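You operate a simulated robot arm through the tools that you are given. There is no shell and no other tool. Be economical: measure what you need, move in short steps, check, and stop when the job is done.

Carry out the task below with a simulated robot arm. There is one attempt and no reset: what you move stays moved.

JOB
Fit the blue gasket and the grey lid on the clamped box.
Fine: gasket first, the lid on top of it; tighten both lid screws; leave the box clamped.

It is judged by the outcome, as a careful person would: the job done as asked, and still so three seconds after it is handed in. It fails if anything else is knocked over, pushed out of place, dropped, spilled or broken. Lids that push on must go on centred and level and be pressed home; caps that screw on are set level and turned clockwise until they are tight.

ROBOT AND FRAMES
A 6-joint arm with a fingered hand, fixed in place. Base frame: the origin is at the foot of the arm, x ahead of it, y to its left, z up. Readings come in cm, degrees, newtons and seconds.
Its first joint turns from -166.0 to 166.0 degrees. Payload 4 kg.
The TCP is the grasp point between the finger pads, 2.2 cm short of the fingertips. In the tool frame z runs along the fingers and y along their closing line. The gripper opens to 11.2 cm. The gripper's body begins 6 cm behind the TCP. The gripper is a hand of 4 fingers: y runs from the thumb to the fingers, the wrist lies at [0, 0, -21.8] in the tool frame, and closing takes about 1.5 s.
Orientation is told as [roll, pitch, yaw] about the base's x, y, z axes, in that order, counted from this pose: with the fingers straight down and closing along the base's y, the tool's x points along the base's -x, its y along +y and its z along -z.

CONTROLS
- The arm moves only by the tool drive_tool. Its arguments are lists of equal length, an entry for each row: "offset": the shift along the tool's x, y, z in cm, a list of three; "turn": the turn, a rotation vector about the tool's x, y, z in degrees, a list of three; "grip": the gripper command, from -1 (fully open) to 1 (shut), values between in proportion. In form: {"offset": [[x, y, z], ...], "turn": [[rx, ry, rz], ...], "grip": [grip, ...]}. A call has 1 to 8 rows; each row is the pose to reach, as a shift and turn from the pose commanded when the call began, along the tool's axes at that moment. Rows are played at 5 a second. More than 5 cm and 8.6 degrees between two rows, or a gripper value outside its range, and nothing of the call is played. Where a pose cannot be reached the arm comes as near as it can. A force on the tool above 40 N (or 10 N above the force at the start of the call, whichever is more), or a blocked arm, ends the call early, and 0.2 s more pass. Each finger travels about 4.5 cm/s and halts on what it meets, pressing with about 25 N; the grip force reading is that of the motor and also rises with nothing between the fingers. The clock runs only during rows and for 0.2 s after the last one: add rows that repeat a pose to give the fingers time. The reply holds the time, the measured pose of the TCP, the force on the tool along the base axes, the opening and the grip force, in the units named above and with some noise, with the torque about the TCP (base axes, N m) and any sound that the robot's microphone picked up.
- Cameras (640 x 400 px; columns grow to the right, rows downward): "scene" is fixed at [40.85, 64.61, 161.4]; the picture's right is [-1.00, 0.02, 0.00], its down [0.02, 0.80, -0.60] and it looks along [-0.01, -0.60, -0.80] (base axes); focal length 371 px, centre (320, 200). "wrist" rides on the gripper at [6.9, 0.4, -8.3] in the tool frame; the picture's right is [-0.06, 1.00, 0.00], its down [-0.77, -0.05, -0.64] and it looks along [-0.64, -0.04, 0.77] (tool axes); focal length 243 px, centre (320, 200). There is no depth. A picture from a camera that has moved, and an enlarged one, comes with that camera's place and axes in the base frame and with its lens. The place of the scene camera against the robot may be out by one fixed shift of up to 1.8 cm in any direction.
- snapshot(camera): a new picture of that camera. It takes no simulated time.
- hand_shape(shape): the hand has 4 fingers and takes this shape, open, in about a second: jaw (thumb against the fingers, like two jaws); tri (thumb and two fingers); tip (a fingertip pinch); poke (one finger out to press); point (the index stretched); flat (the hand flat); cup (the hand cupped); fist (a fist). The gripper value then closes the fingers along that shape, each until it touches; the sizes above hold for jaw. It gives what a move gives, with no picture.
- inspect(camera, box): a new picture of the part [left, top, right, bottom] of that camera's present view, enlarged. It takes no simulated time.
- job_done(): hands the job in; it is judged then, once.

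Work in short steps. Places have to be worked out from the pictures, the camera data and where the tool is seen: move nearer, look again, correct. Check each grasp and each placing, and mend what went wrong. You have 120 turns and 64 pictures in all, those below and enlarged ones among them. Open the gripper and draw the arm clear of the work before you hand the job in, unless the task says otherwise; then end with one line.

The tools are called as name(argument=value, ...) on one line, values as JSON. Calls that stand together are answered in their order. drive_tool: Moves the arm, as the interface text tells. Its arguments: {"type":"object","properties":{"offset":{"type":"array","items":{"type":"array","items":{"type":"number"}}},"turn":{"type":"array","items":{"type":"array","items":{"type":"number"}}},"grip":{"type":"array","items":{"type":"number"}}},"required":["offset","turn","grip"]} The other tools are called the same way: hand_shape (shape) gives the hand a shape; snapshot (camera) takes a picture; inspect (camera, box) takes an enlarged picture of a part of a camera's view; job_done () hands the job in.

At the start:

```text
clock: 0.0
tool_pos: [29.5, 26.77, 119.45]
ee_rot: [0.0, 0.0, 0.0]
contact_force: [0.0, 0.8, -0.9]
wrist_torque: [0.04, 0.0, 0.0]
gripper_width: 11.19
grasp_force: 0.1
shape: jaw
```

scene: 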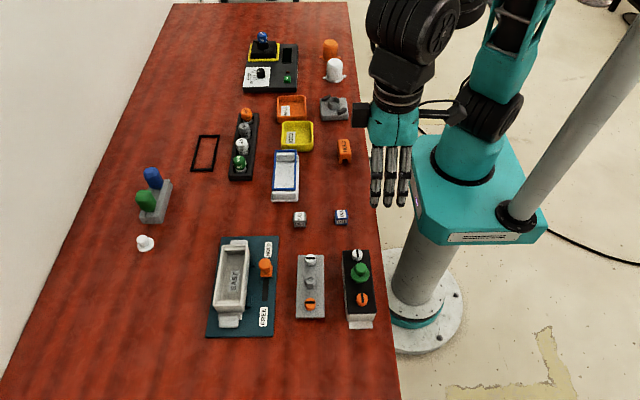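
wrist: 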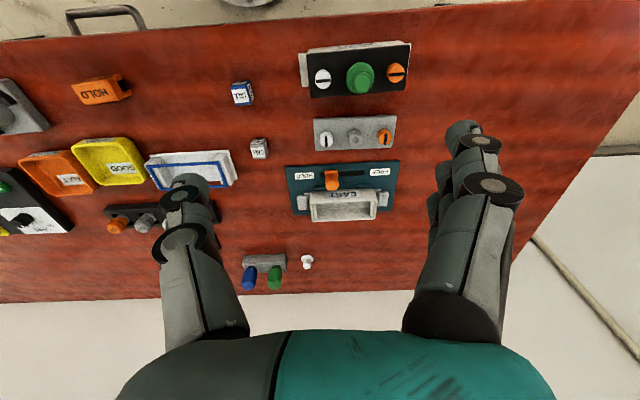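

The scene shows a clamp with a box, two lids (grey, black) and two gaskets (black and blue). I'll enlarge these areas.

inspect(camera="scene", box=[190, 220, 400, 350])

inspect(camera="scene", box=[130, 90, 370, 240])

```text
3.05 times, centred on (295, 285) of scene
camera zoom: at [40.85, 64.61, 161.4], right [-1.0, 0.02, 0.0], down [0.02, 0.8, -0.6], along [-0.01, -0.6, -0.8], focal length 1132 px, centre (396, -59)
```

zoom: 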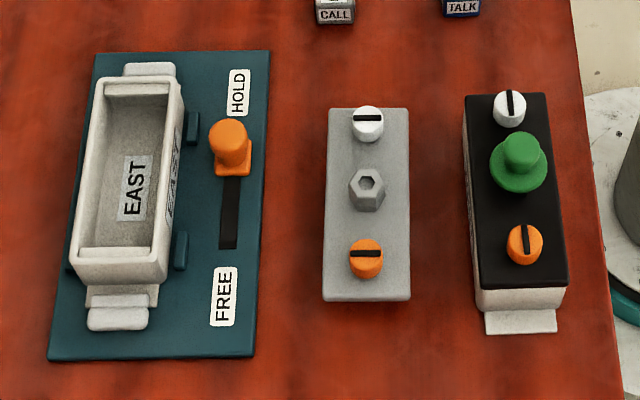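

```text
2.67 times, centred on (250, 165) of scene
camera zoom: at [40.85, 64.61, 161.4], right [-1.0, 0.02, 0.0], down [0.02, 0.8, -0.6], along [-0.01, -0.6, -0.8], focal length 990 px, centre (507, 293)
```

zoom: 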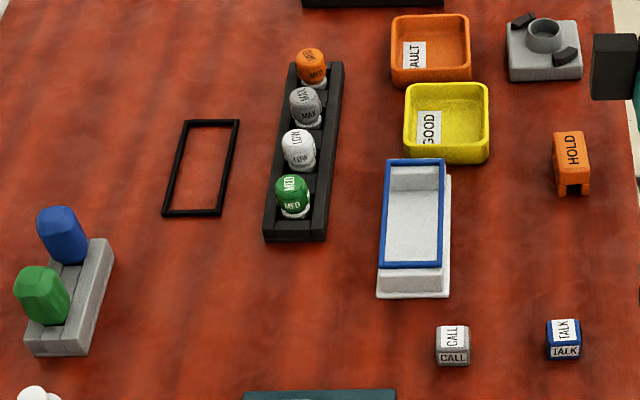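

Triangulating the two views puts the table near z≈85, the gasket near (49,-2), the lid near (42.5,32.5) and the box near (58,30). I'll move towards the gasket, staying high, to measure it better.

drive_tool(offset=[[-1.3, -3.6, 1.5], [-2.6, -7.2, 3], [-3.9, -10.8, 4.5], [-5.2, -14.4, 6], [-6.5, -18, 7.5], [-7.8, -21.6, 9], [-9.1, -25.2, 10.5], [-10, -28, 12]], turn=[[0, 0, 0], [0, 0, 0], [0, 0, 0], [0, 0, 0], [0, 0, 0], [0, 0, 0], [0, 0, 0], [0, 0, 0]], grip=[-1, -1, -1, -1, -1, -1, -1, -1])

snapshot(camera="wrist")

snapshot(camera="scene")

```text
clock: 1.8
tool_pos: [39.59, -1.38, 107.49]
ee_rot: [0.0, 0.1, 0.0]
contact_force: [1.0, -0.1, 0.5]
wrist_torque: [0.0, -0.01, 0.0]
gripper_width: 11.16
grasp_force: 0.1
shape: jaw
```

```text
59 pictures are left
camera wrist: at [32.74, -0.9, 115.83], right [0.06, 1.0, 0.0], down [0.77, -0.05, 0.64], along [0.64, -0.04, -0.77], focal length 243 px, centre (320, 200)
```

wrist: 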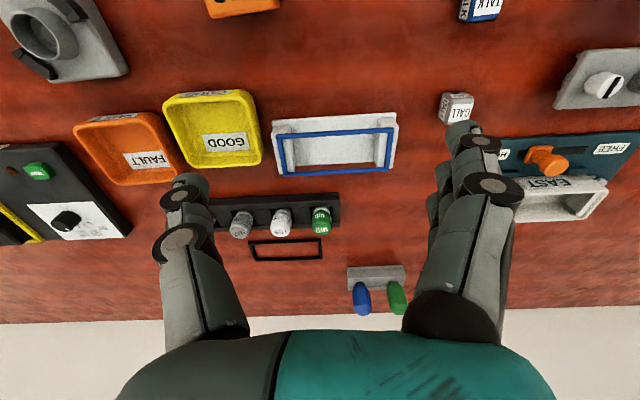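

```text
58 pictures are left
```

scene: 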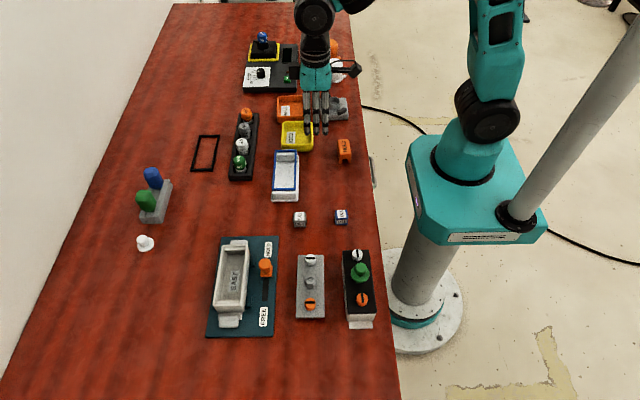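

The gasket is in view now. I'll enlarge it to get its outline and see how it sits.

inspect(camera="wrist", box=[250, 90, 420, 196])

inspect(camera="scene", box=[255, 135, 319, 215])

```text
3.76 times, centred on (335, 143) of wrist
camera zoom: at [32.74, -0.9, 115.83], right [0.06, 1.0, 0.0], down [0.77, -0.05, 0.64], along [0.64, -0.04, -0.77], focal length 913 px, centre (264, 415)
```

zoom: 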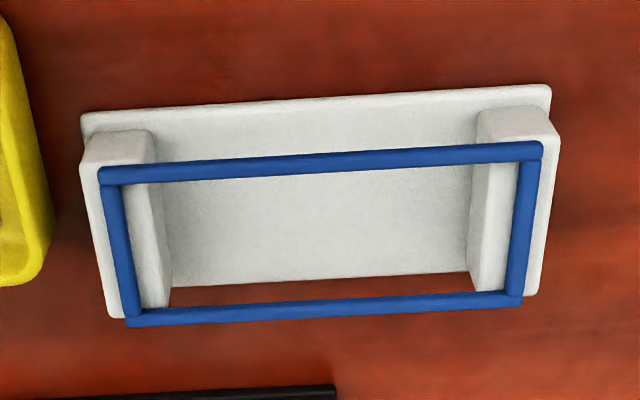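

```text
5.00 times, centred on (287, 175) of scene
camera zoom: at [40.85, 64.61, 161.4], right [-1.0, 0.02, 0.0], down [0.02, 0.8, -0.6], along [-0.01, -0.6, -0.8], focal length 1856 px, centre (485, 325)
```

zoom: 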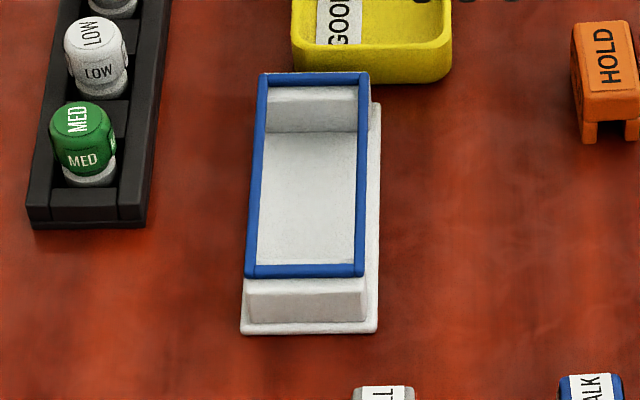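

The gasket spans two end posts, so its long sides are free in the middle. It measures about 14.4 × 5.9 cm, centred near (48.2,0.1). I'll turn the hand by 90° so the fingers close along x, and centre it over the gasket.

drive_tool(offset=[[-1, 0.2, 0], [-2, 0.4, 0], [-3, 0.6, 0], [-4, 0.8, 0], [-5, 1, 0], [-6, 1.2, 0], [-7.3, 1.4, 0], [-8.6, 1.5, 0]], turn=[[0, 0, 8.5], [0, 0, 17], [0, 0, 25.5], [0, 0, 34], [0, 0, 42.5], [0, 0, 51], [0, 0, 59.5], [0, 0, 68]], grip=[-1, -1, -1, -1, -1, -1, -1, -1])

drive_tool(offset=[[0, 0, 0], [0, 0, 0], [0, 0, 0], [0, 0, 0]], turn=[[0, 0, 8], [0, 0, 16], [0, 0, 22], [0, 0, 22]], grip=[-1, -1, -1, -1])

snapshot(camera="wrist")

```text
clock: 3.6
tool_pos: [48.11, 0.17, 107.57]
ee_rot: [0.0, 0.1, -68.2]
contact_force: [0.4, -0.1, -0.2]
wrist_torque: [0.01, -0.01, 0.0]
gripper_width: 11.18
grasp_force: 0.0
shape: jaw
```

```text
clock: 4.6
tool_pos: [48.11, 0.17, 107.53]
ee_rot: [0.0, 0.1, -90.2]
contact_force: [0.8, 0.5, 0.1]
wrist_torque: [-0.03, -0.02, 0.0]
gripper_width: 11.2
grasp_force: 0.0
shape: jaw
```

```text
55 pictures are left
camera wrist: at [48.77, 7.2, 115.85], right [1.0, -0.07, 0.0], down [-0.05, -0.77, 0.64], along [-0.04, -0.64, -0.77], focal length 243 px, centre (320, 200)
```

wrist: 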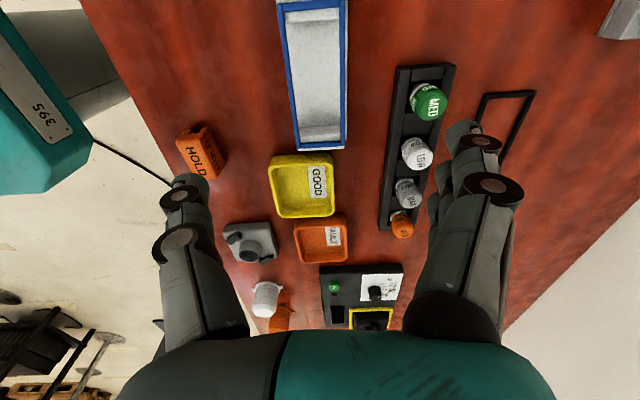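

The gasket's top is near z≈89 and its centre near (47.9,0.1). I'll go down to z≈95 and look again.

drive_tool(offset=[[0, 0, 4], [0, 0, 8], [0, 0, 12], [0, 0, 12]], turn=[[0, 0, 0], [0, 0, 0], [0, 0, 0], [0, 0, 0]], grip=[-1, -1, -1, -1])

snapshot(camera="wrist")

inspect(camera="scene", box=[230, 100, 390, 220])

```text
clock: 5.6
tool_pos: [48.28, 0.18, 95.55]
ee_rot: [-0.1, 0.0, -90.0]
contact_force: [0.1, -0.1, -0.5]
wrist_torque: [-0.02, -0.01, -0.02]
gripper_width: 11.21
grasp_force: 0.0
shape: jaw
```

```text
54 pictures are left
camera wrist: at [48.85, 7.23, 103.89], right [1.0, -0.06, 0.0], down [-0.05, -0.77, 0.64], along [-0.04, -0.64, -0.77], focal length 243 px, centre (320, 200)
```

wrist: 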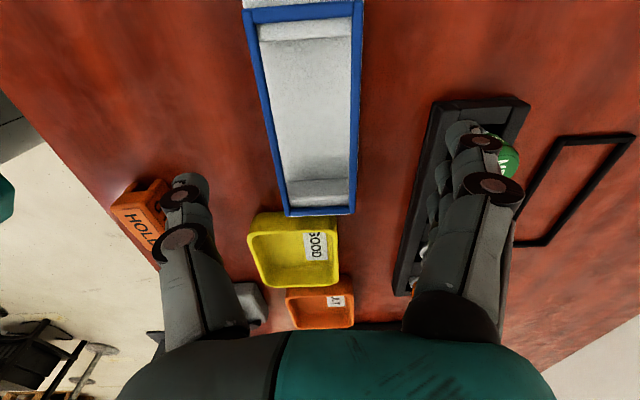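

```text
3.33 times, centred on (310, 160) of scene
camera zoom: at [40.85, 64.61, 161.4], right [-1.0, 0.02, 0.0], down [0.02, 0.8, -0.6], along [-0.01, -0.6, -0.8], focal length 1238 px, centre (353, 333)
```

zoom: 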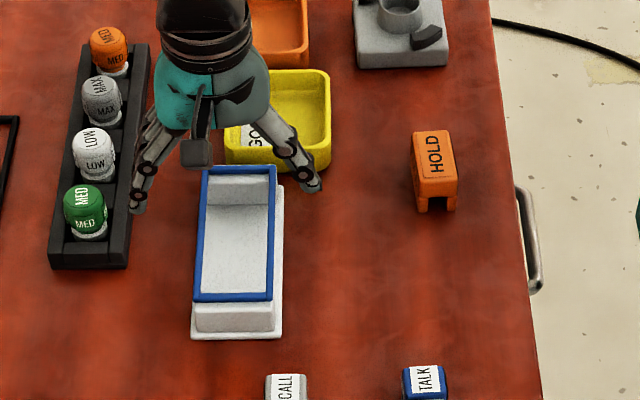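

The gasket is centred at (48.07,0.12) with its top at z≈89, and the rack's edge is at x≈56.5. I'll narrow the opening to about 8 cm, go down to z≈89, and check for contact.

drive_tool(offset=[[0, -0.15, 0], [0, -0.15, 1], [0, -0.15, 2.5], [0, -0.15, 4], [0, -0.15, 5.5], [0, -0.15, 6.4], [0, -0.15, 6.4]], turn=[[0, 0, 0], [0, 0, 0], [0, 0, 0], [0, 0, 0], [0, 0, 0], [0, 0, 0], [0, 0, 0]], grip=[-0.43, -0.43, -0.43, -0.43, -0.43, -0.43, -0.43])

snapshot(camera="wrist")

inspect(camera="scene", box=[230, 100, 390, 220])

```text
clock: 7.2
tool_pos: [48.01, 0.23, 89.12]
ee_rot: [0.1, -0.1, -90.0]
contact_force: [0.3, 0.1, 0.4]
wrist_torque: [0.01, -0.04, 0.01]
gripper_width: 8.05
grasp_force: 0.0
shape: jaw
```

```text
52 pictures are left
camera wrist: at [48.58, 7.23, 97.42], right [1.0, -0.06, 0.0], down [-0.05, -0.77, 0.64], along [-0.04, -0.64, -0.77], focal length 243 px, centre (320, 200)
```

wrist: 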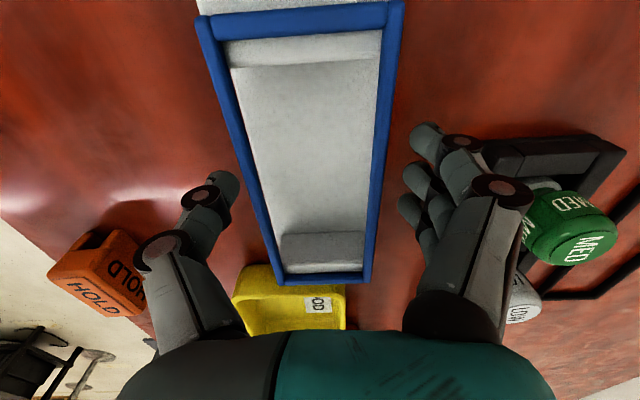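

```text
3.33 times, centred on (310, 160) of scene
camera zoom: at [40.85, 64.61, 161.4], right [-1.0, 0.02, 0.0], down [0.02, 0.8, -0.6], along [-0.01, -0.6, -0.8], focal length 1238 px, centre (353, 333)
```

zoom: 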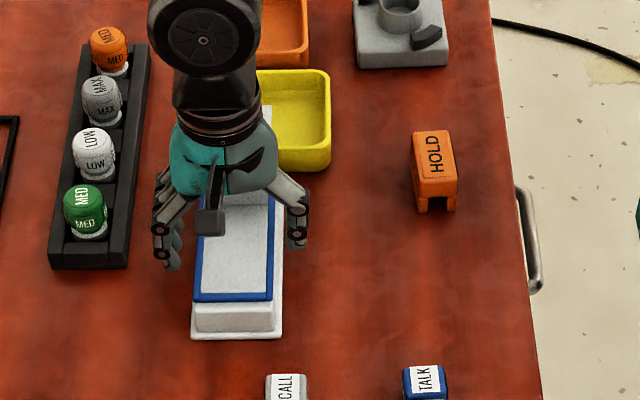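

There was no contact, and the fingers straddle the gasket's long bars. I'll close gently to about 5 cm.

drive_tool(offset=[[0, 0, 0], [0, 0, 0], [0, 0, 0], [0, 0, 0], [0, 0, 0]], turn=[[0, 0, 0], [0, 0, 0], [0, 0, 0], [0, 0, 0], [0, 0, 0]], grip=[-0.2, 0, 0.1, 0.1, 0.1])

snapshot(camera="wrist")

```text
clock: 8.4
tool_pos: [47.95, 0.38, 89.09]
ee_rot: [0.0, 0.0, -90.0]
contact_force: [0.7, -0.4, 0.0]
wrist_torque: [0.02, -0.01, 0.03]
gripper_width: 4.0
grasp_force: 24.8
shape: jaw
```

```text
50 pictures are left
camera wrist: at [48.58, 7.23, 97.45], right [1.0, -0.06, 0.0], down [-0.05, -0.77, 0.64], along [-0.04, -0.64, -0.77], focal length 243 px, centre (320, 200)
```

wrist: 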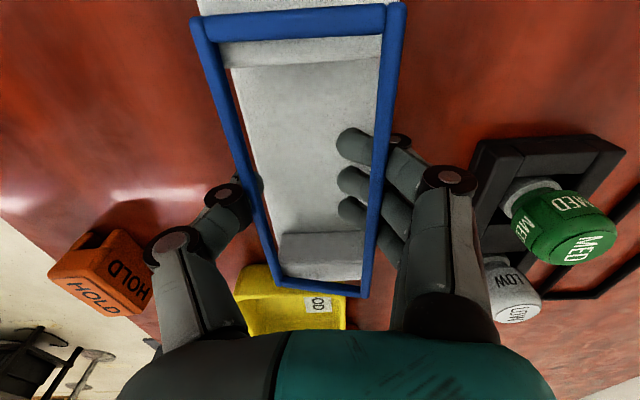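

The fingers have curled around the long bars, and the gasket seems to have shifted slightly. I'll lift it a little and check.

drive_tool(offset=[[0, 0, -1], [0, 0, -2.5], [0, 0, -4], [0, 0, -5], [0, 0, -5]], turn=[[0, 0, 0], [0, 0, 0], [0, 0, 0], [0, 0, 0], [0, 0, 0]], grip=[0.1, 0.1, 0.1, 0.1, 0.1])

snapshot(camera="wrist")

inspect(camera="scene", box=[230, 100, 390, 220])

```text
clock: 9.6
tool_pos: [48.06, 0.28, 94.03]
ee_rot: [0.0, 0.0, -89.9]
contact_force: [-0.3, -0.5, -0.4]
wrist_torque: [0.02, -0.03, -0.03]
gripper_width: 3.97
grasp_force: 24.8
shape: jaw
```

```text
49 pictures are left
camera wrist: at [48.67, 7.22, 102.39], right [1.0, -0.06, 0.0], down [-0.05, -0.77, 0.64], along [-0.04, -0.64, -0.77], focal length 243 px, centre (320, 200)
```

wrist: 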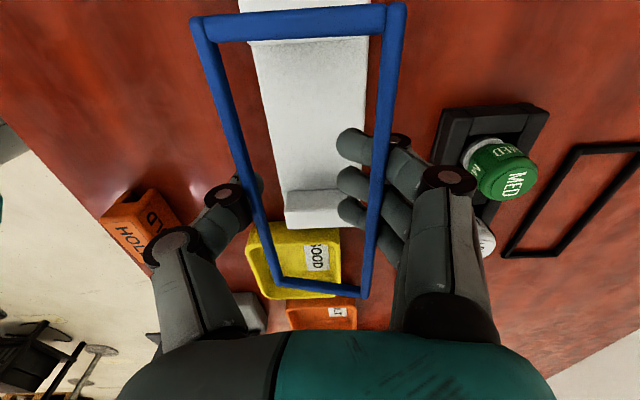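

```text
3.33 times, centred on (310, 160) of scene
camera zoom: at [40.85, 64.61, 161.4], right [-1.0, 0.02, 0.0], down [0.02, 0.8, -0.6], along [-0.01, -0.6, -0.8], focal length 1238 px, centre (353, 333)
```

zoom: 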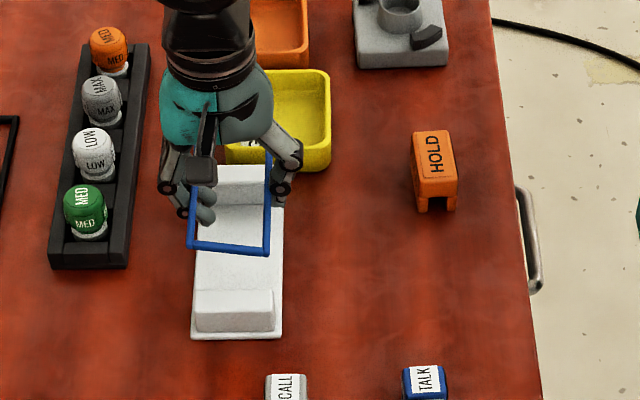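

The gasket is lifted and held, but rolled about 11° with the thumb-side bar lower. I'll carry it high towards the box and look at the box from there.

drive_tool(offset=[[0, 0, -4], [0, 0, -8], [0, 0, -11], [4, 0, -13], [8, 0, -14], [12.5, 0, -14], [17, 0, -14], [17, 0, -14]], turn=[[0, 0, 0], [0, 0, 0], [0, 0, 0], [0, 0, 0], [0, 0, 0], [0, 0, 0], [0, 0, 0], [0, 0, 0]], grip=[0.1, 0.1, 0.1, 0.1, 0.1, 0.1, 0.1, 0.1])

drive_tool(offset=[[4, 1.5, 0], [8, 3, 0], [12, 4.5, 0], [16, 6, 0], [18, 7.5, 0], [20, 9, 0], [20, 10, 0], [20, 10, 0]], turn=[[0, 0, 0], [0, 0, 0], [0, 0, 0], [0, 0, 0], [0, 0, 0], [0, 0, 0], [0, 0, 0], [0, 0, 0]], grip=[0.1, 0.1, 0.1, 0.1, 0.1, 0.1, 0.1, 0.1])

snapshot(camera="wrist")

snapshot(camera="scene")

```text
clock: 11.4
tool_pos: [48.06, 17.3, 108.32]
ee_rot: [0.0, 0.1, -90.0]
contact_force: [0.2, -0.2, -1.0]
wrist_torque: [0.0, -0.02, 0.01]
gripper_width: 3.91
grasp_force: 25.0
shape: jaw
```

```text
clock: 13.2
tool_pos: [56.6, 36.28, 107.69]
ee_rot: [0.0, 0.0, -90.0]
contact_force: [-0.2, 0.8, -1.0]
wrist_torque: [0.01, -0.01, 0.01]
gripper_width: 3.87
grasp_force: 25.0
shape: jaw
out of reach, approached as far as the arm can: row 6, 7, 8
```

```text
47 pictures are left
camera wrist: at [57.21, 43.34, 116.08], right [1.0, -0.06, 0.0], down [-0.05, -0.77, 0.64], along [-0.04, -0.64, -0.77], focal length 243 px, centre (320, 200)
```

wrist: 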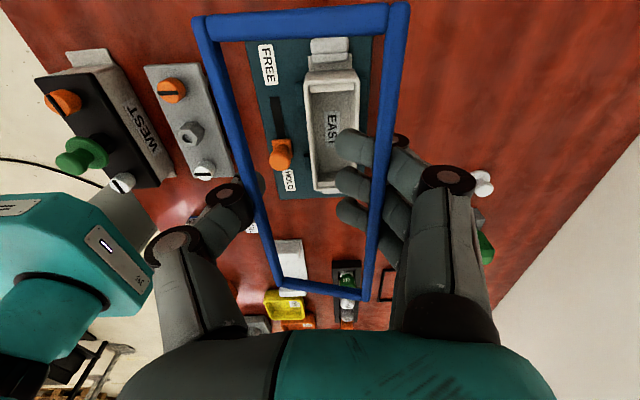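

```text
46 pictures are left
```

scene: 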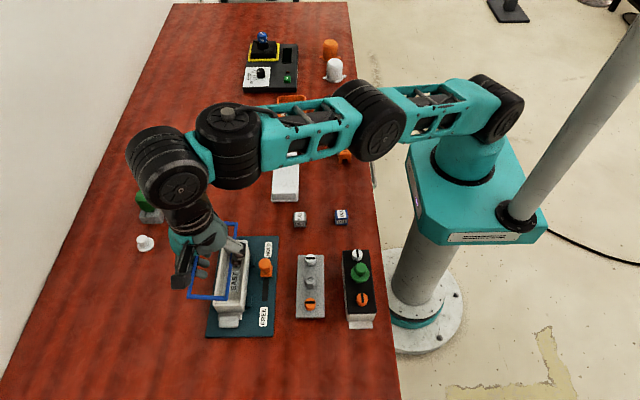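

The arm reaches here, to about 67 cm from the axis. I'll enlarge the box to see its rim.

inspect(camera="wrist", box=[240, 20, 400, 220])

inspect(camera="scene", box=[150, 200, 300, 340])

```text
2.00 times, centred on (320, 120) of wrist
camera zoom: at [57.21, 43.34, 116.08], right [1.0, -0.06, 0.0], down [-0.05, -0.77, 0.64], along [-0.04, -0.64, -0.77], focal length 485 px, centre (320, 360)
```

zoom: 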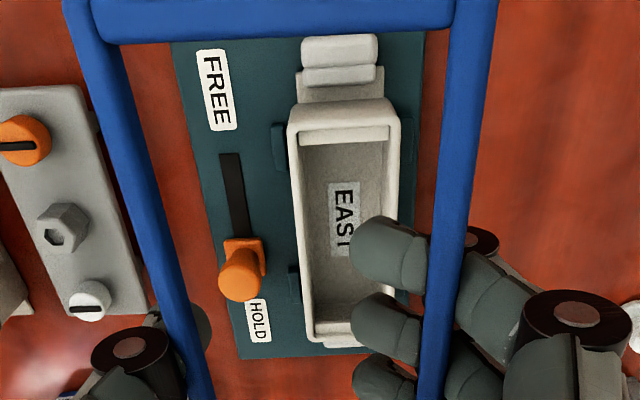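

```text
2.86 times, centred on (225, 270) of scene
camera zoom: at [40.85, 64.61, 161.4], right [-1.0, 0.02, 0.0], down [0.02, 0.8, -0.6], along [-0.01, -0.6, -0.8], focal length 1061 px, centre (591, 0)
```

zoom: 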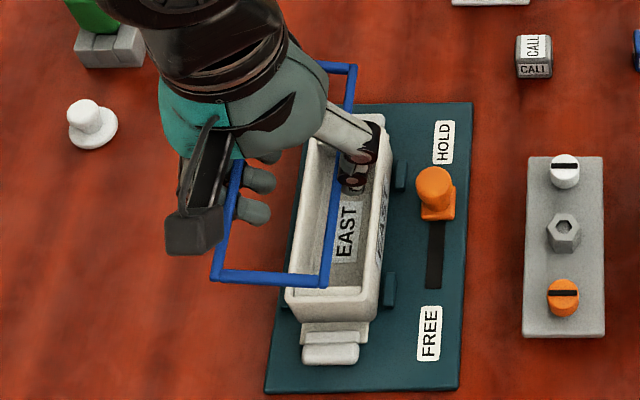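

The box rim is near z≈89.5, centred at about (58.0,30.4). My fingers are hooked under the gasket bars, so they would be trapped between the gasket and the rim. I'll go back to the stand and regrip it with only the fingertips at the bars.

drive_tool(offset=[[-4.5, -1, 0], [-9, -2, 0], [-13.5, -3, 0], [-18, -4, 0], [-22.5, -5, 0], [-27, -6, 0], [-31.5, -7, 0], [-35.8, -8.2, 0]], turn=[[0, 0, 0], [0, 0, 0], [0, 0, 0], [0, 0, 0], [0, 0, 0], [0, 0, 0], [0, 0, 0], [0, 0, 0]], grip=[0.1, 0.1, 0.1, 0.1, 0.1, 0.1, 0.1, 0.1])

```text
clock: 15.0
tool_pos: [48.56, 0.63, 107.78]
ee_rot: [0.0, 0.0, -89.8]
contact_force: [0.6, -1.0, 0.0]
wrist_torque: [-0.02, -0.01, 0.0]
gripper_width: 3.81
grasp_force: 25.1
shape: jaw
```

I'm back over the stand. I'll tilt by about 9° to level the gasket while going down to z≈94, then check.

drive_tool(offset=[[0, -0.1, 3], [0, -0.1, 7], [0, -0.1, 11], [0, -0.1, 13.5], [0, -0.1, 13.5]], turn=[[4, 0, 0], [9, 0, 0], [9, 0, 0], [9, 0, 0], [9, 0, 0]], grip=[0.1, 0.1, 0.1, 0.1, 0.1])

snapshot(camera="wrist")

inspect(camera="scene", box=[230, 100, 390, 220])

```text
clock: 16.2
tool_pos: [48.28, 0.64, 94.35]
ee_rot: [-9.1, 0.0, -89.9]
contact_force: [-0.5, 1.4, -0.4]
wrist_torque: [-0.02, -0.03, -0.02]
gripper_width: 3.77
grasp_force: 25.0
shape: jaw
```

```text
43 pictures are left
camera wrist: at [50.16, 7.64, 102.53], right [0.99, -0.06, -0.16], down [0.05, -0.77, 0.64], along [-0.16, -0.64, -0.75], focal length 243 px, centre (320, 200)
```

wrist: 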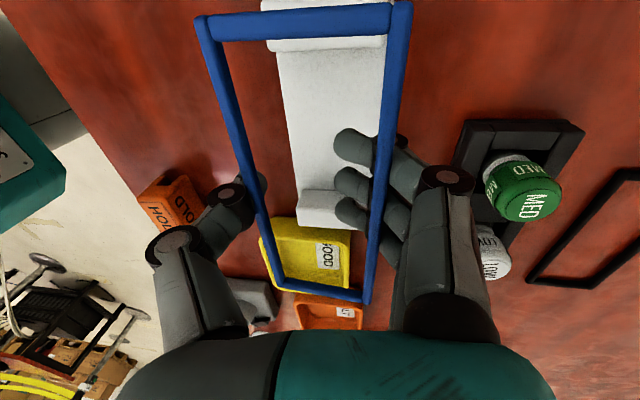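

```text
3.33 times, centred on (310, 160) of scene
camera zoom: at [40.85, 64.61, 161.4], right [-1.0, 0.02, 0.0], down [0.02, 0.8, -0.6], along [-0.01, -0.6, -0.8], focal length 1238 px, centre (353, 333)
```

zoom: 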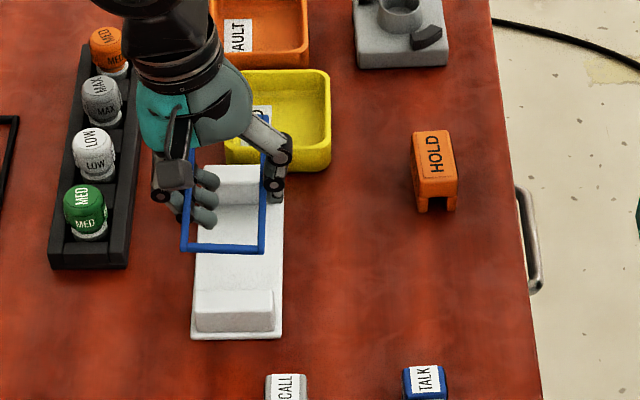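

The gasket now looks level, with its centre near (48.2,0.4,94.8). I'll lower it to just above the posts.

drive_tool(offset=[[-0.15, 0.3, 2], [-0.3, 0.5, 3.7], [-0.3, 0.65, 4.7], [-0.3, 0.75, 5.3], [-0.3, 0.75, 5.3]], turn=[[0, 0, 0], [0, 0, 0], [0, 0, 0], [0, 0, 0], [0, 0, 0]], grip=[0.1, 0.1, 0.1, 0.1, 0.1])

snapshot(camera="wrist")

inspect(camera="scene", box=[230, 100, 390, 220])

```text
clock: 17.4
tool_pos: [48.08, 0.25, 89.05]
ee_rot: [-9.0, 0.1, -90.0]
contact_force: [0.3, 0.3, -0.6]
wrist_torque: [0.0, -0.03, -0.02]
gripper_width: 3.74
grasp_force: 25.3
shape: jaw
```

```text
41 pictures are left
camera wrist: at [50.02, 7.29, 97.15], right [0.99, -0.06, -0.16], down [0.05, -0.77, 0.64], along [-0.16, -0.64, -0.75], focal length 243 px, centre (320, 200)
```

wrist: 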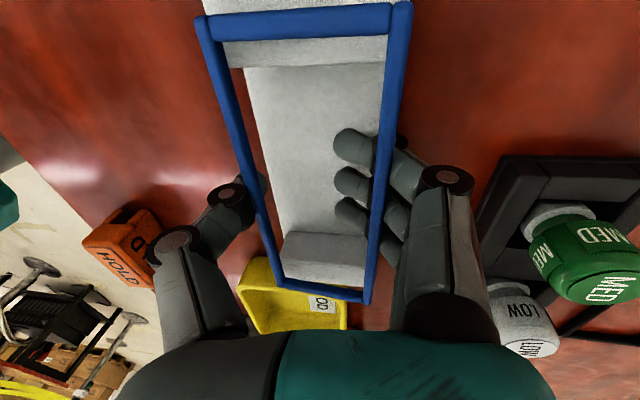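

```text
3.33 times, centred on (310, 160) of scene
camera zoom: at [40.85, 64.61, 161.4], right [-1.0, 0.02, 0.0], down [0.02, 0.8, -0.6], along [-0.01, -0.6, -0.8], focal length 1238 px, centre (353, 333)
```

zoom: 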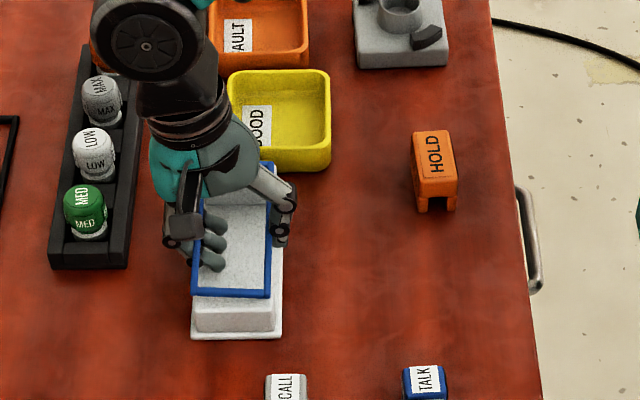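

The gasket is about 0.4 cm above its rest and aligned. I'll lower it a touch and open slowly.

drive_tool(offset=[[0, -0.1, 0.4], [0, -0.1, 0.4], [0, -0.1, 0.4], [0, -0.1, 0.4], [0, -0.1, 0.4], [0, -0.1, 0.4], [0, -0.1, 0.4]], turn=[[0, 0, 0], [0, 0, 0], [0, 0, 0], [0, 0, 0], [0, 0, 0], [0, 0, 0], [0, 0, 0]], grip=[0.1, 0.1, 0, -0.15, -0.3, -0.43, -0.43])

snapshot(camera="wrist")

inspect(camera="scene", box=[230, 100, 390, 220])

```text
clock: 19.0
tool_pos: [47.92, 0.3, 88.67]
ee_rot: [-8.9, 0.0, -90.1]
contact_force: [-0.5, 0.0, 0.2]
wrist_torque: [0.0, 0.01, -0.01]
gripper_width: 7.98
grasp_force: 0.0
shape: jaw
```

```text
39 pictures are left
camera wrist: at [49.82, 7.33, 96.78], right [0.99, -0.06, -0.16], down [0.05, -0.77, 0.64], along [-0.16, -0.64, -0.75], focal length 243 px, centre (320, 200)
```

wrist: 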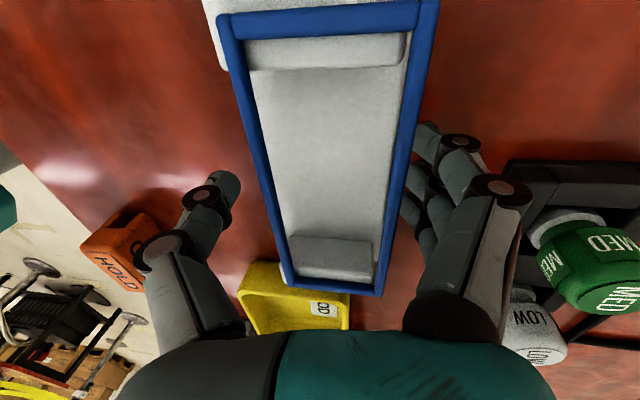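

```text
3.33 times, centred on (310, 160) of scene
camera zoom: at [40.85, 64.61, 161.4], right [-1.0, 0.02, 0.0], down [0.02, 0.8, -0.6], along [-0.01, -0.6, -0.8], focal length 1238 px, centre (353, 333)
```

zoom: 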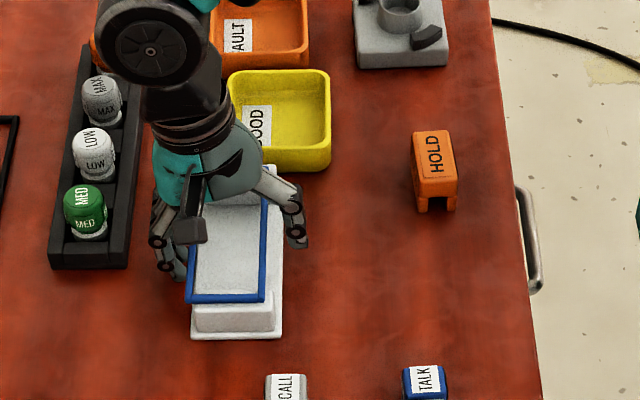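

The gasket rests on the posts again, about 0.4 cm towards +x. The distal finger joints curl on after contact, so I'll straighten the tool and grip with the fingertips only, at z≈90.3, commanding just the gasket's width.

drive_tool(offset=[[0, 0, -0.8], [0, 0.34, -1.67], [0, 0.34, -1.67], [0, 0.34, -1.67], [0, 0.34, -1.67], [0, 0.34, -1.67], [0, 0.34, -1.67]], turn=[[-4.5, 0, 0], [-9, 0, 0], [-9, 0, 0], [-9, 0, 0], [-9, 0, 0], [-9, 0, 0], [-9, 0, 0]], grip=[-0.43, -0.43, -0.25, -0.1, -0.02, -0.02, -0.02])

snapshot(camera="wrist")

```text
clock: 20.6
tool_pos: [48.51, 0.37, 90.18]
ee_rot: [0.1, 0.0, -90.0]
contact_force: [0.8, -0.1, 1.0]
wrist_torque: [0.04, -0.01, 0.03]
gripper_width: 5.93
grasp_force: 0.0
shape: jaw
```

```text
37 pictures are left
camera wrist: at [49.14, 7.35, 98.54], right [1.0, -0.06, 0.0], down [-0.05, -0.77, 0.64], along [-0.04, -0.64, -0.77], focal length 243 px, centre (320, 200)
```

wrist: 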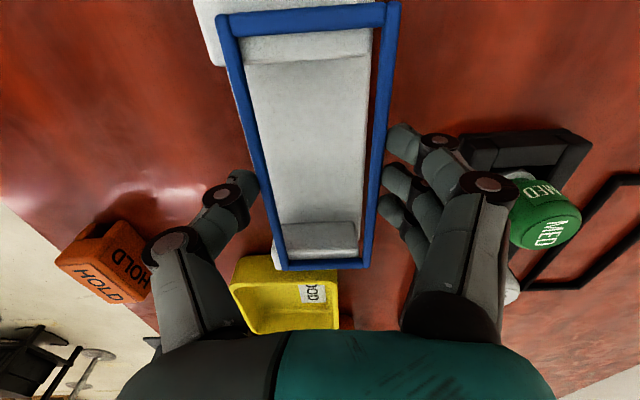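

The fingertips are just outside both bars. I'll close in small steps.

drive_tool(offset=[[0, 0, 0], [0, 0, 0], [0, 0, 0], [0, 0, 0]], turn=[[0, 0, 0], [0, 0, 0], [0, 0, 0], [0, 0, 0]], grip=[0.02, 0.04, 0.05, 0.05])

inspect(camera="wrist", box=[180, 0, 460, 300])

```text
clock: 21.6
tool_pos: [48.64, 0.37, 90.12]
ee_rot: [0.0, 0.0, -90.0]
contact_force: [-0.2, 1.0, -0.8]
wrist_torque: [-0.02, 0.0, 0.03]
gripper_width: 5.39
grasp_force: 25.3
shape: jaw
```

```text
1.33 times, centred on (320, 150) of wrist
camera zoom: at [49.14, 7.35, 98.54], right [1.0, -0.06, 0.0], down [-0.05, -0.77, 0.64], along [-0.04, -0.64, -0.77], focal length 324 px, centre (320, 267)
```

zoom: 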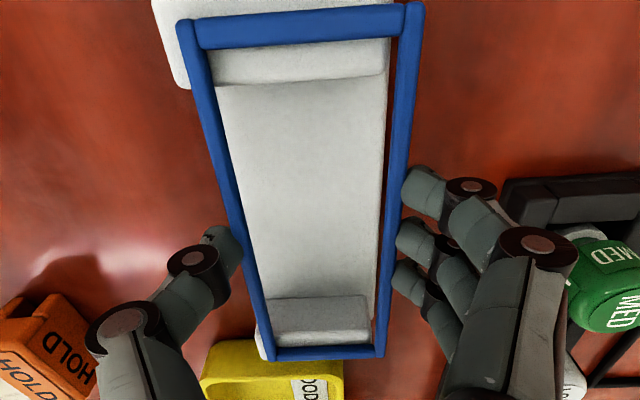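

The fingertips press both bars from outside at 25 N, and the gasket is straight and level. I'll lift and check that it holds.

drive_tool(offset=[[0, 0, -0.5], [0, 0, -1.5], [0, 0, -3], [0, 0, -4], [0, 0, -4]], turn=[[0, 0, 0], [0, 0, 0], [0, 0, 0], [0, 0, 0], [0, 0, 0]], grip=[0.05, 0.05, 0.05, 0.05, 0.05])

snapshot(camera="wrist")

```text
clock: 22.8
tool_pos: [48.58, 0.35, 94.03]
ee_rot: [-0.1, 0.0, -90.0]
contact_force: [0.6, 1.2, 0.3]
wrist_torque: [0.01, 0.03, 0.0]
gripper_width: 5.44
grasp_force: 25.2
shape: jaw
```

```text
35 pictures are left
camera wrist: at [49.21, 7.29, 102.38], right [1.0, -0.06, 0.0], down [-0.05, -0.77, 0.64], along [-0.04, -0.64, -0.77], focal length 243 px, centre (320, 200)
```

wrist: 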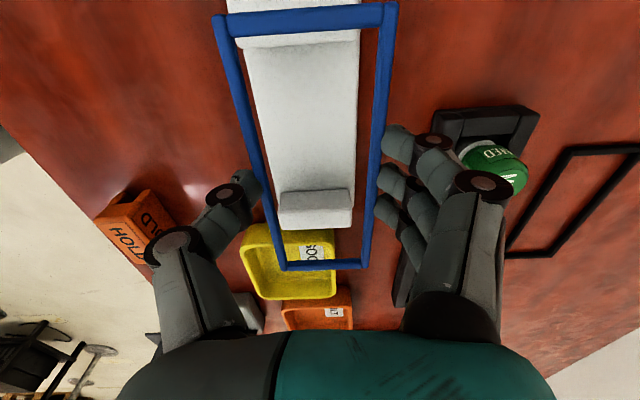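

The grasp is solid and level, with the gasket centre about 1.25 cm below the TCP. I'll carry it to above the box.

drive_tool(offset=[[0, 0, -4], [1, 0, -8], [5.5, 0, -9], [10, 0, -9], [14.5, 0, -9], [19, 1, -9], [23, 2.5, -9], [26, 5, -9]], turn=[[0, 0, 0], [0, 0, 0], [0, 0, 0], [0, 0, 0], [0, 0, 0], [0, 0, 0], [0, 0, 0], [0, 0, 0]], grip=[0.05, 0.05, 0.05, 0.05, 0.05, 0.05, 0.05, 0.05])

drive_tool(offset=[[2.2, 2.2, 0], [4.25, 4.35, 1], [4.25, 4.35, 4], [4.25, 4.35, 4]], turn=[[0, 0, 0], [0, 0, 0], [0, 0, 0], [0, 0, 0]], grip=[0.05, 0.05, 0.05, 0.05])

snapshot(camera="wrist")

inspect(camera="scene", box=[150, 200, 300, 340])

```text
clock: 24.6
tool_pos: [53.57, 26.6, 103.13]
ee_rot: [-0.1, -0.1, -90.0]
contact_force: [-0.2, -0.1, -0.5]
wrist_torque: [0.01, -0.03, 0.01]
gripper_width: 5.39
grasp_force: 25.3
shape: jaw
```

```text
clock: 25.6
tool_pos: [58.0, 30.76, 99.14]
ee_rot: [-0.1, 0.0, -90.0]
contact_force: [-0.2, -0.1, -0.8]
wrist_torque: [0.01, -0.02, 0.0]
gripper_width: 5.37
grasp_force: 25.1
shape: jaw
```

```text
34 pictures are left
camera wrist: at [58.6, 37.71, 107.4], right [1.0, -0.06, 0.0], down [-0.05, -0.77, 0.64], along [-0.04, -0.64, -0.77], focal length 243 px, centre (320, 200)
```

wrist: 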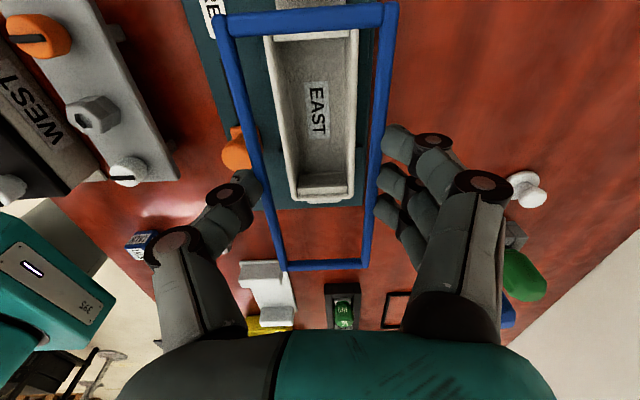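

```text
2.86 times, centred on (225, 270) of scene
camera zoom: at [40.85, 64.61, 161.4], right [-1.0, 0.02, 0.0], down [0.02, 0.8, -0.6], along [-0.01, -0.6, -0.8], focal length 1061 px, centre (591, 0)
```

zoom: 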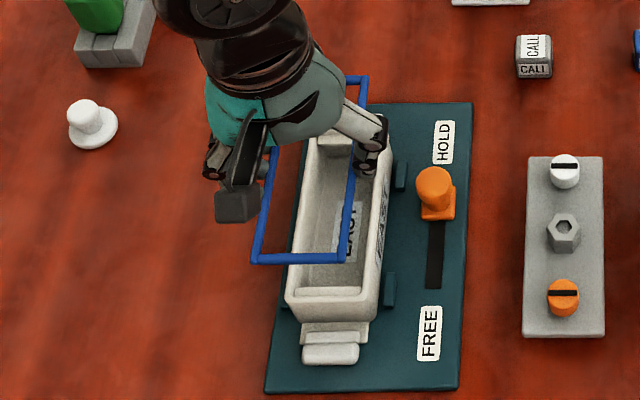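

The gasket is above the box and the thumb clears the clamp lever. I'll enlarge the wrist view to compare the gasket with the rim.

inspect(camera="wrist", box=[200, 0, 420, 280])

```text
1.43 times, centred on (310, 140) of wrist
camera zoom: at [58.6, 37.71, 107.4], right [1.0, -0.06, 0.0], down [-0.05, -0.77, 0.64], along [-0.04, -0.64, -0.77], focal length 347 px, centre (334, 286)
```

zoom: 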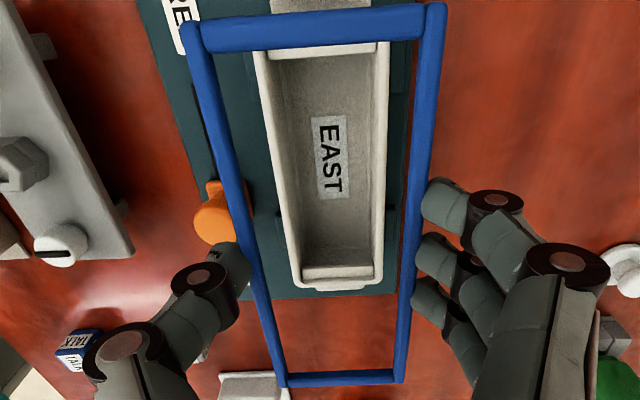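

The gasket is about 0.1 cm off in x and 0.25 cm off in y from the rim. I'll correct that and lower it to about 1.5 cm above the rim.

drive_tool(offset=[[-0.25, -0.1, 1], [-0.25, -0.1, 3], [-0.25, -0.1, 5], [-0.25, -0.1, 6.2], [-0.25, -0.1, 6.2]], turn=[[0, 0, 0], [0, 0, 0], [0, 0, 0], [0, 0, 0], [0, 0, 0]], grip=[0.05, 0.05, 0.05, 0.05, 0.05])

inspect(camera="wrist", box=[200, 0, 420, 280])

inspect(camera="scene", box=[200, 220, 290, 340])

```text
clock: 26.8
tool_pos: [57.9, 30.39, 92.91]
ee_rot: [0.0, 0.0, -90.0]
contact_force: [-0.5, 0.8, -0.4]
wrist_torque: [0.0, -0.01, 0.01]
gripper_width: 5.38
grasp_force: 24.9
shape: jaw
```

```text
1.43 times, centred on (310, 140) of wrist
camera zoom: at [58.55, 37.41, 101.23], right [1.0, -0.06, 0.0], down [-0.05, -0.77, 0.64], along [-0.04, -0.64, -0.77], focal length 347 px, centre (334, 286)
```

zoom: 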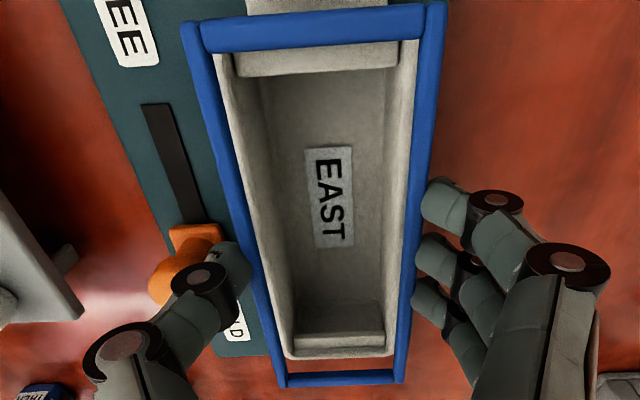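

```text
3.33 times, centred on (245, 280) of scene
camera zoom: at [40.85, 64.61, 161.4], right [-1.0, 0.02, 0.0], down [0.02, 0.8, -0.6], along [-0.01, -0.6, -0.8], focal length 1238 px, centre (570, -67)
```

zoom: 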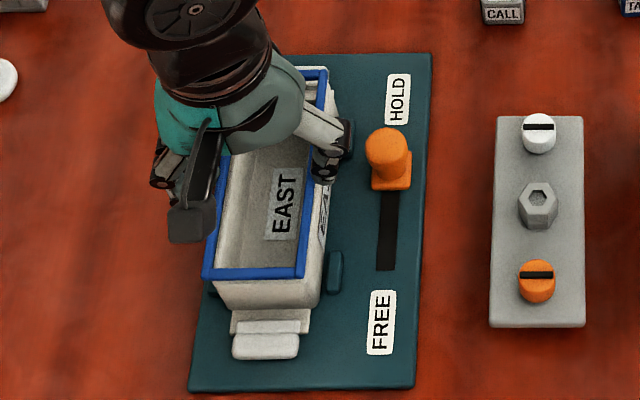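

The gasket looks centred over the rim, with about 1.6 cm to go. I'll lower it carefully.

drive_tool(offset=[[0, 0, 0.7], [0, 0, 1.2], [0, 0, 1.4], [0, 0, 1.4]], turn=[[0, 0, 0], [0, 0, 0], [0, 0, 0], [0, 0, 0]], grip=[0.05, 0.05, 0.05, 0.05])

inspect(camera="wrist", box=[200, 0, 420, 280])

inspect(camera="scene", box=[200, 220, 290, 340])

```text
clock: 27.8
tool_pos: [57.86, 30.4, 91.67]
ee_rot: [0.1, 0.1, -90.0]
contact_force: [1.8, -0.2, 14.0]
wrist_torque: [-0.01, -0.09, -0.03]
gripper_width: 5.37
grasp_force: 24.9
shape: jaw
```

```text
1.43 times, centred on (310, 140) of wrist
camera zoom: at [58.46, 37.37, 99.99], right [1.0, -0.06, 0.0], down [-0.05, -0.77, 0.64], along [-0.04, -0.64, -0.77], focal length 347 px, centre (334, 286)
```

zoom: 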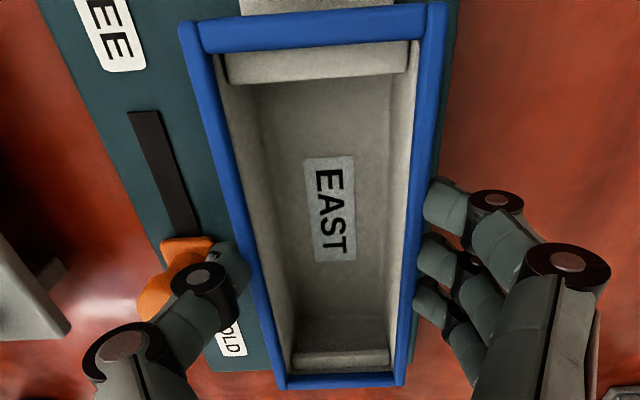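

```text
3.33 times, centred on (245, 280) of scene
camera zoom: at [40.85, 64.61, 161.4], right [-1.0, 0.02, 0.0], down [0.02, 0.8, -0.6], along [-0.01, -0.6, -0.8], focal length 1238 px, centre (570, -67)
```

zoom: 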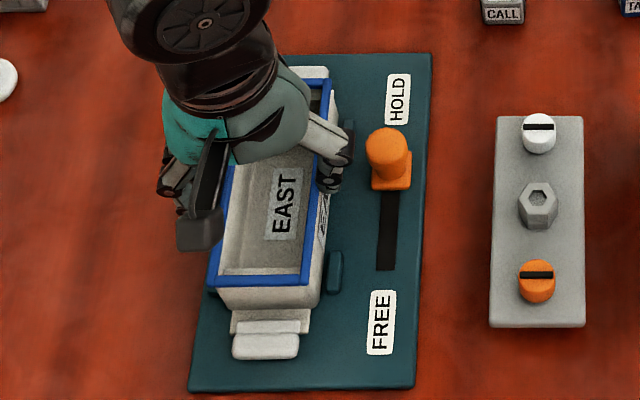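

Contact at 14 N, and the gasket sits on the rim in both views. I'll relieve the pressure, open slowly and rise a little.

drive_tool(offset=[[0, 0, -0.15], [0, 0, -0.15], [0, 0, -0.15], [0, 0, -0.15], [0, 0, -0.15], [0, 0, -2], [0, 0, -5], [0, 0, -5]], turn=[[0, 0, 0], [0, 0, 0], [0, 0, 0], [0, 0, 0], [0, 0, 0], [0, 0, 0], [0, 0, 0], [0, 0, 0]], grip=[0.05, 0, -0.1, -0.2, -0.2, -0.2, -0.2, -0.2])

inspect(camera="wrist", box=[200, 0, 420, 280])

inspect(camera="scene", box=[200, 220, 290, 340])

```text
clock: 29.6
tool_pos: [57.74, 30.38, 96.59]
ee_rot: [0.0, 0.0, -90.1]
contact_force: [-0.5, 0.5, -0.2]
wrist_torque: [0.01, 0.01, -0.02]
gripper_width: 6.66
grasp_force: 0.1
shape: jaw
```

```text
1.43 times, centred on (310, 140) of wrist
camera zoom: at [58.44, 37.37, 104.91], right [1.0, -0.06, 0.0], down [-0.05, -0.77, 0.64], along [-0.04, -0.64, -0.77], focal length 347 px, centre (334, 286)
```

zoom: 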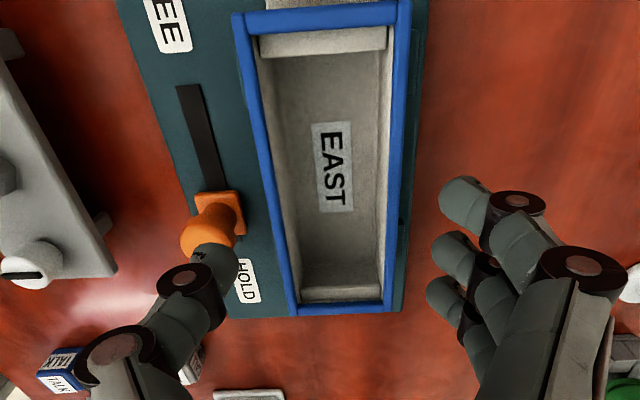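

```text
3.33 times, centred on (245, 280) of scene
camera zoom: at [40.85, 64.61, 161.4], right [-1.0, 0.02, 0.0], down [0.02, 0.8, -0.6], along [-0.01, -0.6, -0.8], focal length 1238 px, centre (570, -67)
```

zoom: 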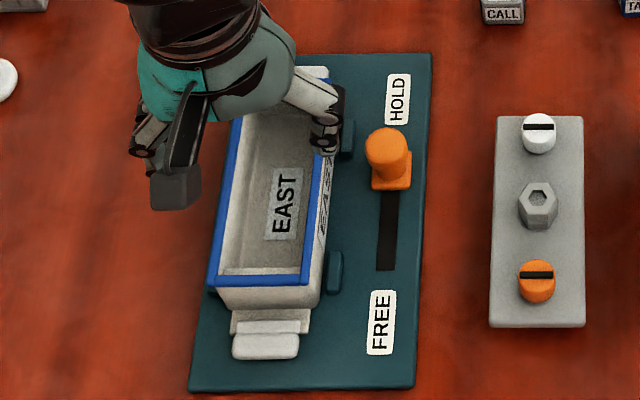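

The gasket rests evenly on the rim, centred at about (58.0,30.15). Now I'll go above the grey lid to locate its knob.

drive_tool(offset=[[0, 0, -4], [0, 0, -8], [0.5, -4, -8], [1, -8, -8], [1.5, -12, -8], [2, -15.2, -8], [2, -15.2, -6], [2, -15.2, -6]], turn=[[0, 0, 0], [0, 0, 0], [0, 0, 0], [0, 0, 0], [0, 0, 0], [0, 0, 0], [0, 0, 0], [0, 0, 0]], grip=[-0.2, -0.2, -0.2, -0.2, -0.2, -0.2, -0.2, -0.2])

snapshot(camera="wrist")

```text
clock: 31.4
tool_pos: [42.48, 32.25, 102.5]
ee_rot: [0.0, 0.0, -90.1]
contact_force: [0.4, -0.6, -0.3]
wrist_torque: [-0.01, 0.0, 0.02]
gripper_width: 6.68
grasp_force: 0.1
shape: jaw
```

```text
25 pictures are left
camera wrist: at [43.11, 39.32, 110.81], right [1.0, -0.06, 0.0], down [-0.05, -0.77, 0.64], along [-0.04, -0.64, -0.77], focal length 243 px, centre (320, 200)
```

wrist: 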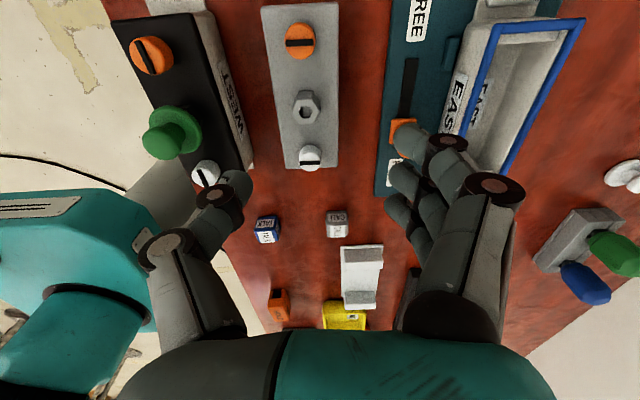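

The lid is near (41.5,32.0) with its top around z≈87. I'll centre over the knob, go down to z≈95 and zoom in.

drive_tool(offset=[[-0.1, -0.9, 2.5], [-0.1, -0.9, 5], [-0.1, -0.9, 7.5], [-0.1, -0.9, 7.5]], turn=[[0, 0, 0], [0, 0, 0], [0, 0, 0], [0, 0, 0]], grip=[-0.1, -0.1, -0.1, -0.1])

inspect(camera="wrist", box=[200, 0, 440, 240])

```text
clock: 32.4
tool_pos: [41.86, 32.14, 94.97]
ee_rot: [0.0, -0.1, -90.0]
contact_force: [-0.8, -0.8, 0.2]
wrist_torque: [0.0, -0.03, 0.03]
gripper_width: 6.26
grasp_force: 0.0
shape: jaw
```

```text
1.67 times, centred on (320, 120) of wrist
camera zoom: at [42.38, 39.2, 103.3], right [1.0, -0.06, 0.0], down [-0.05, -0.77, 0.64], along [-0.04, -0.64, -0.77], focal length 404 px, centre (320, 333)
```

zoom: 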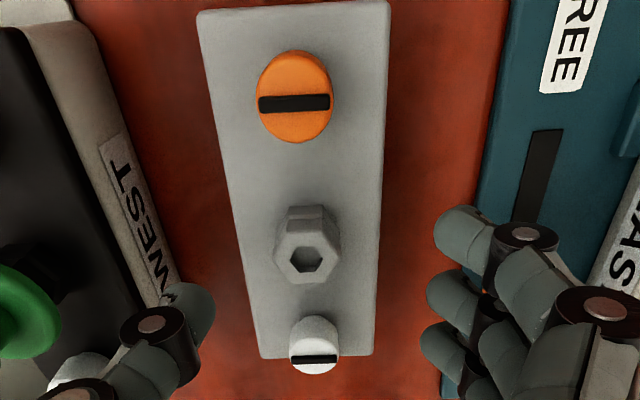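

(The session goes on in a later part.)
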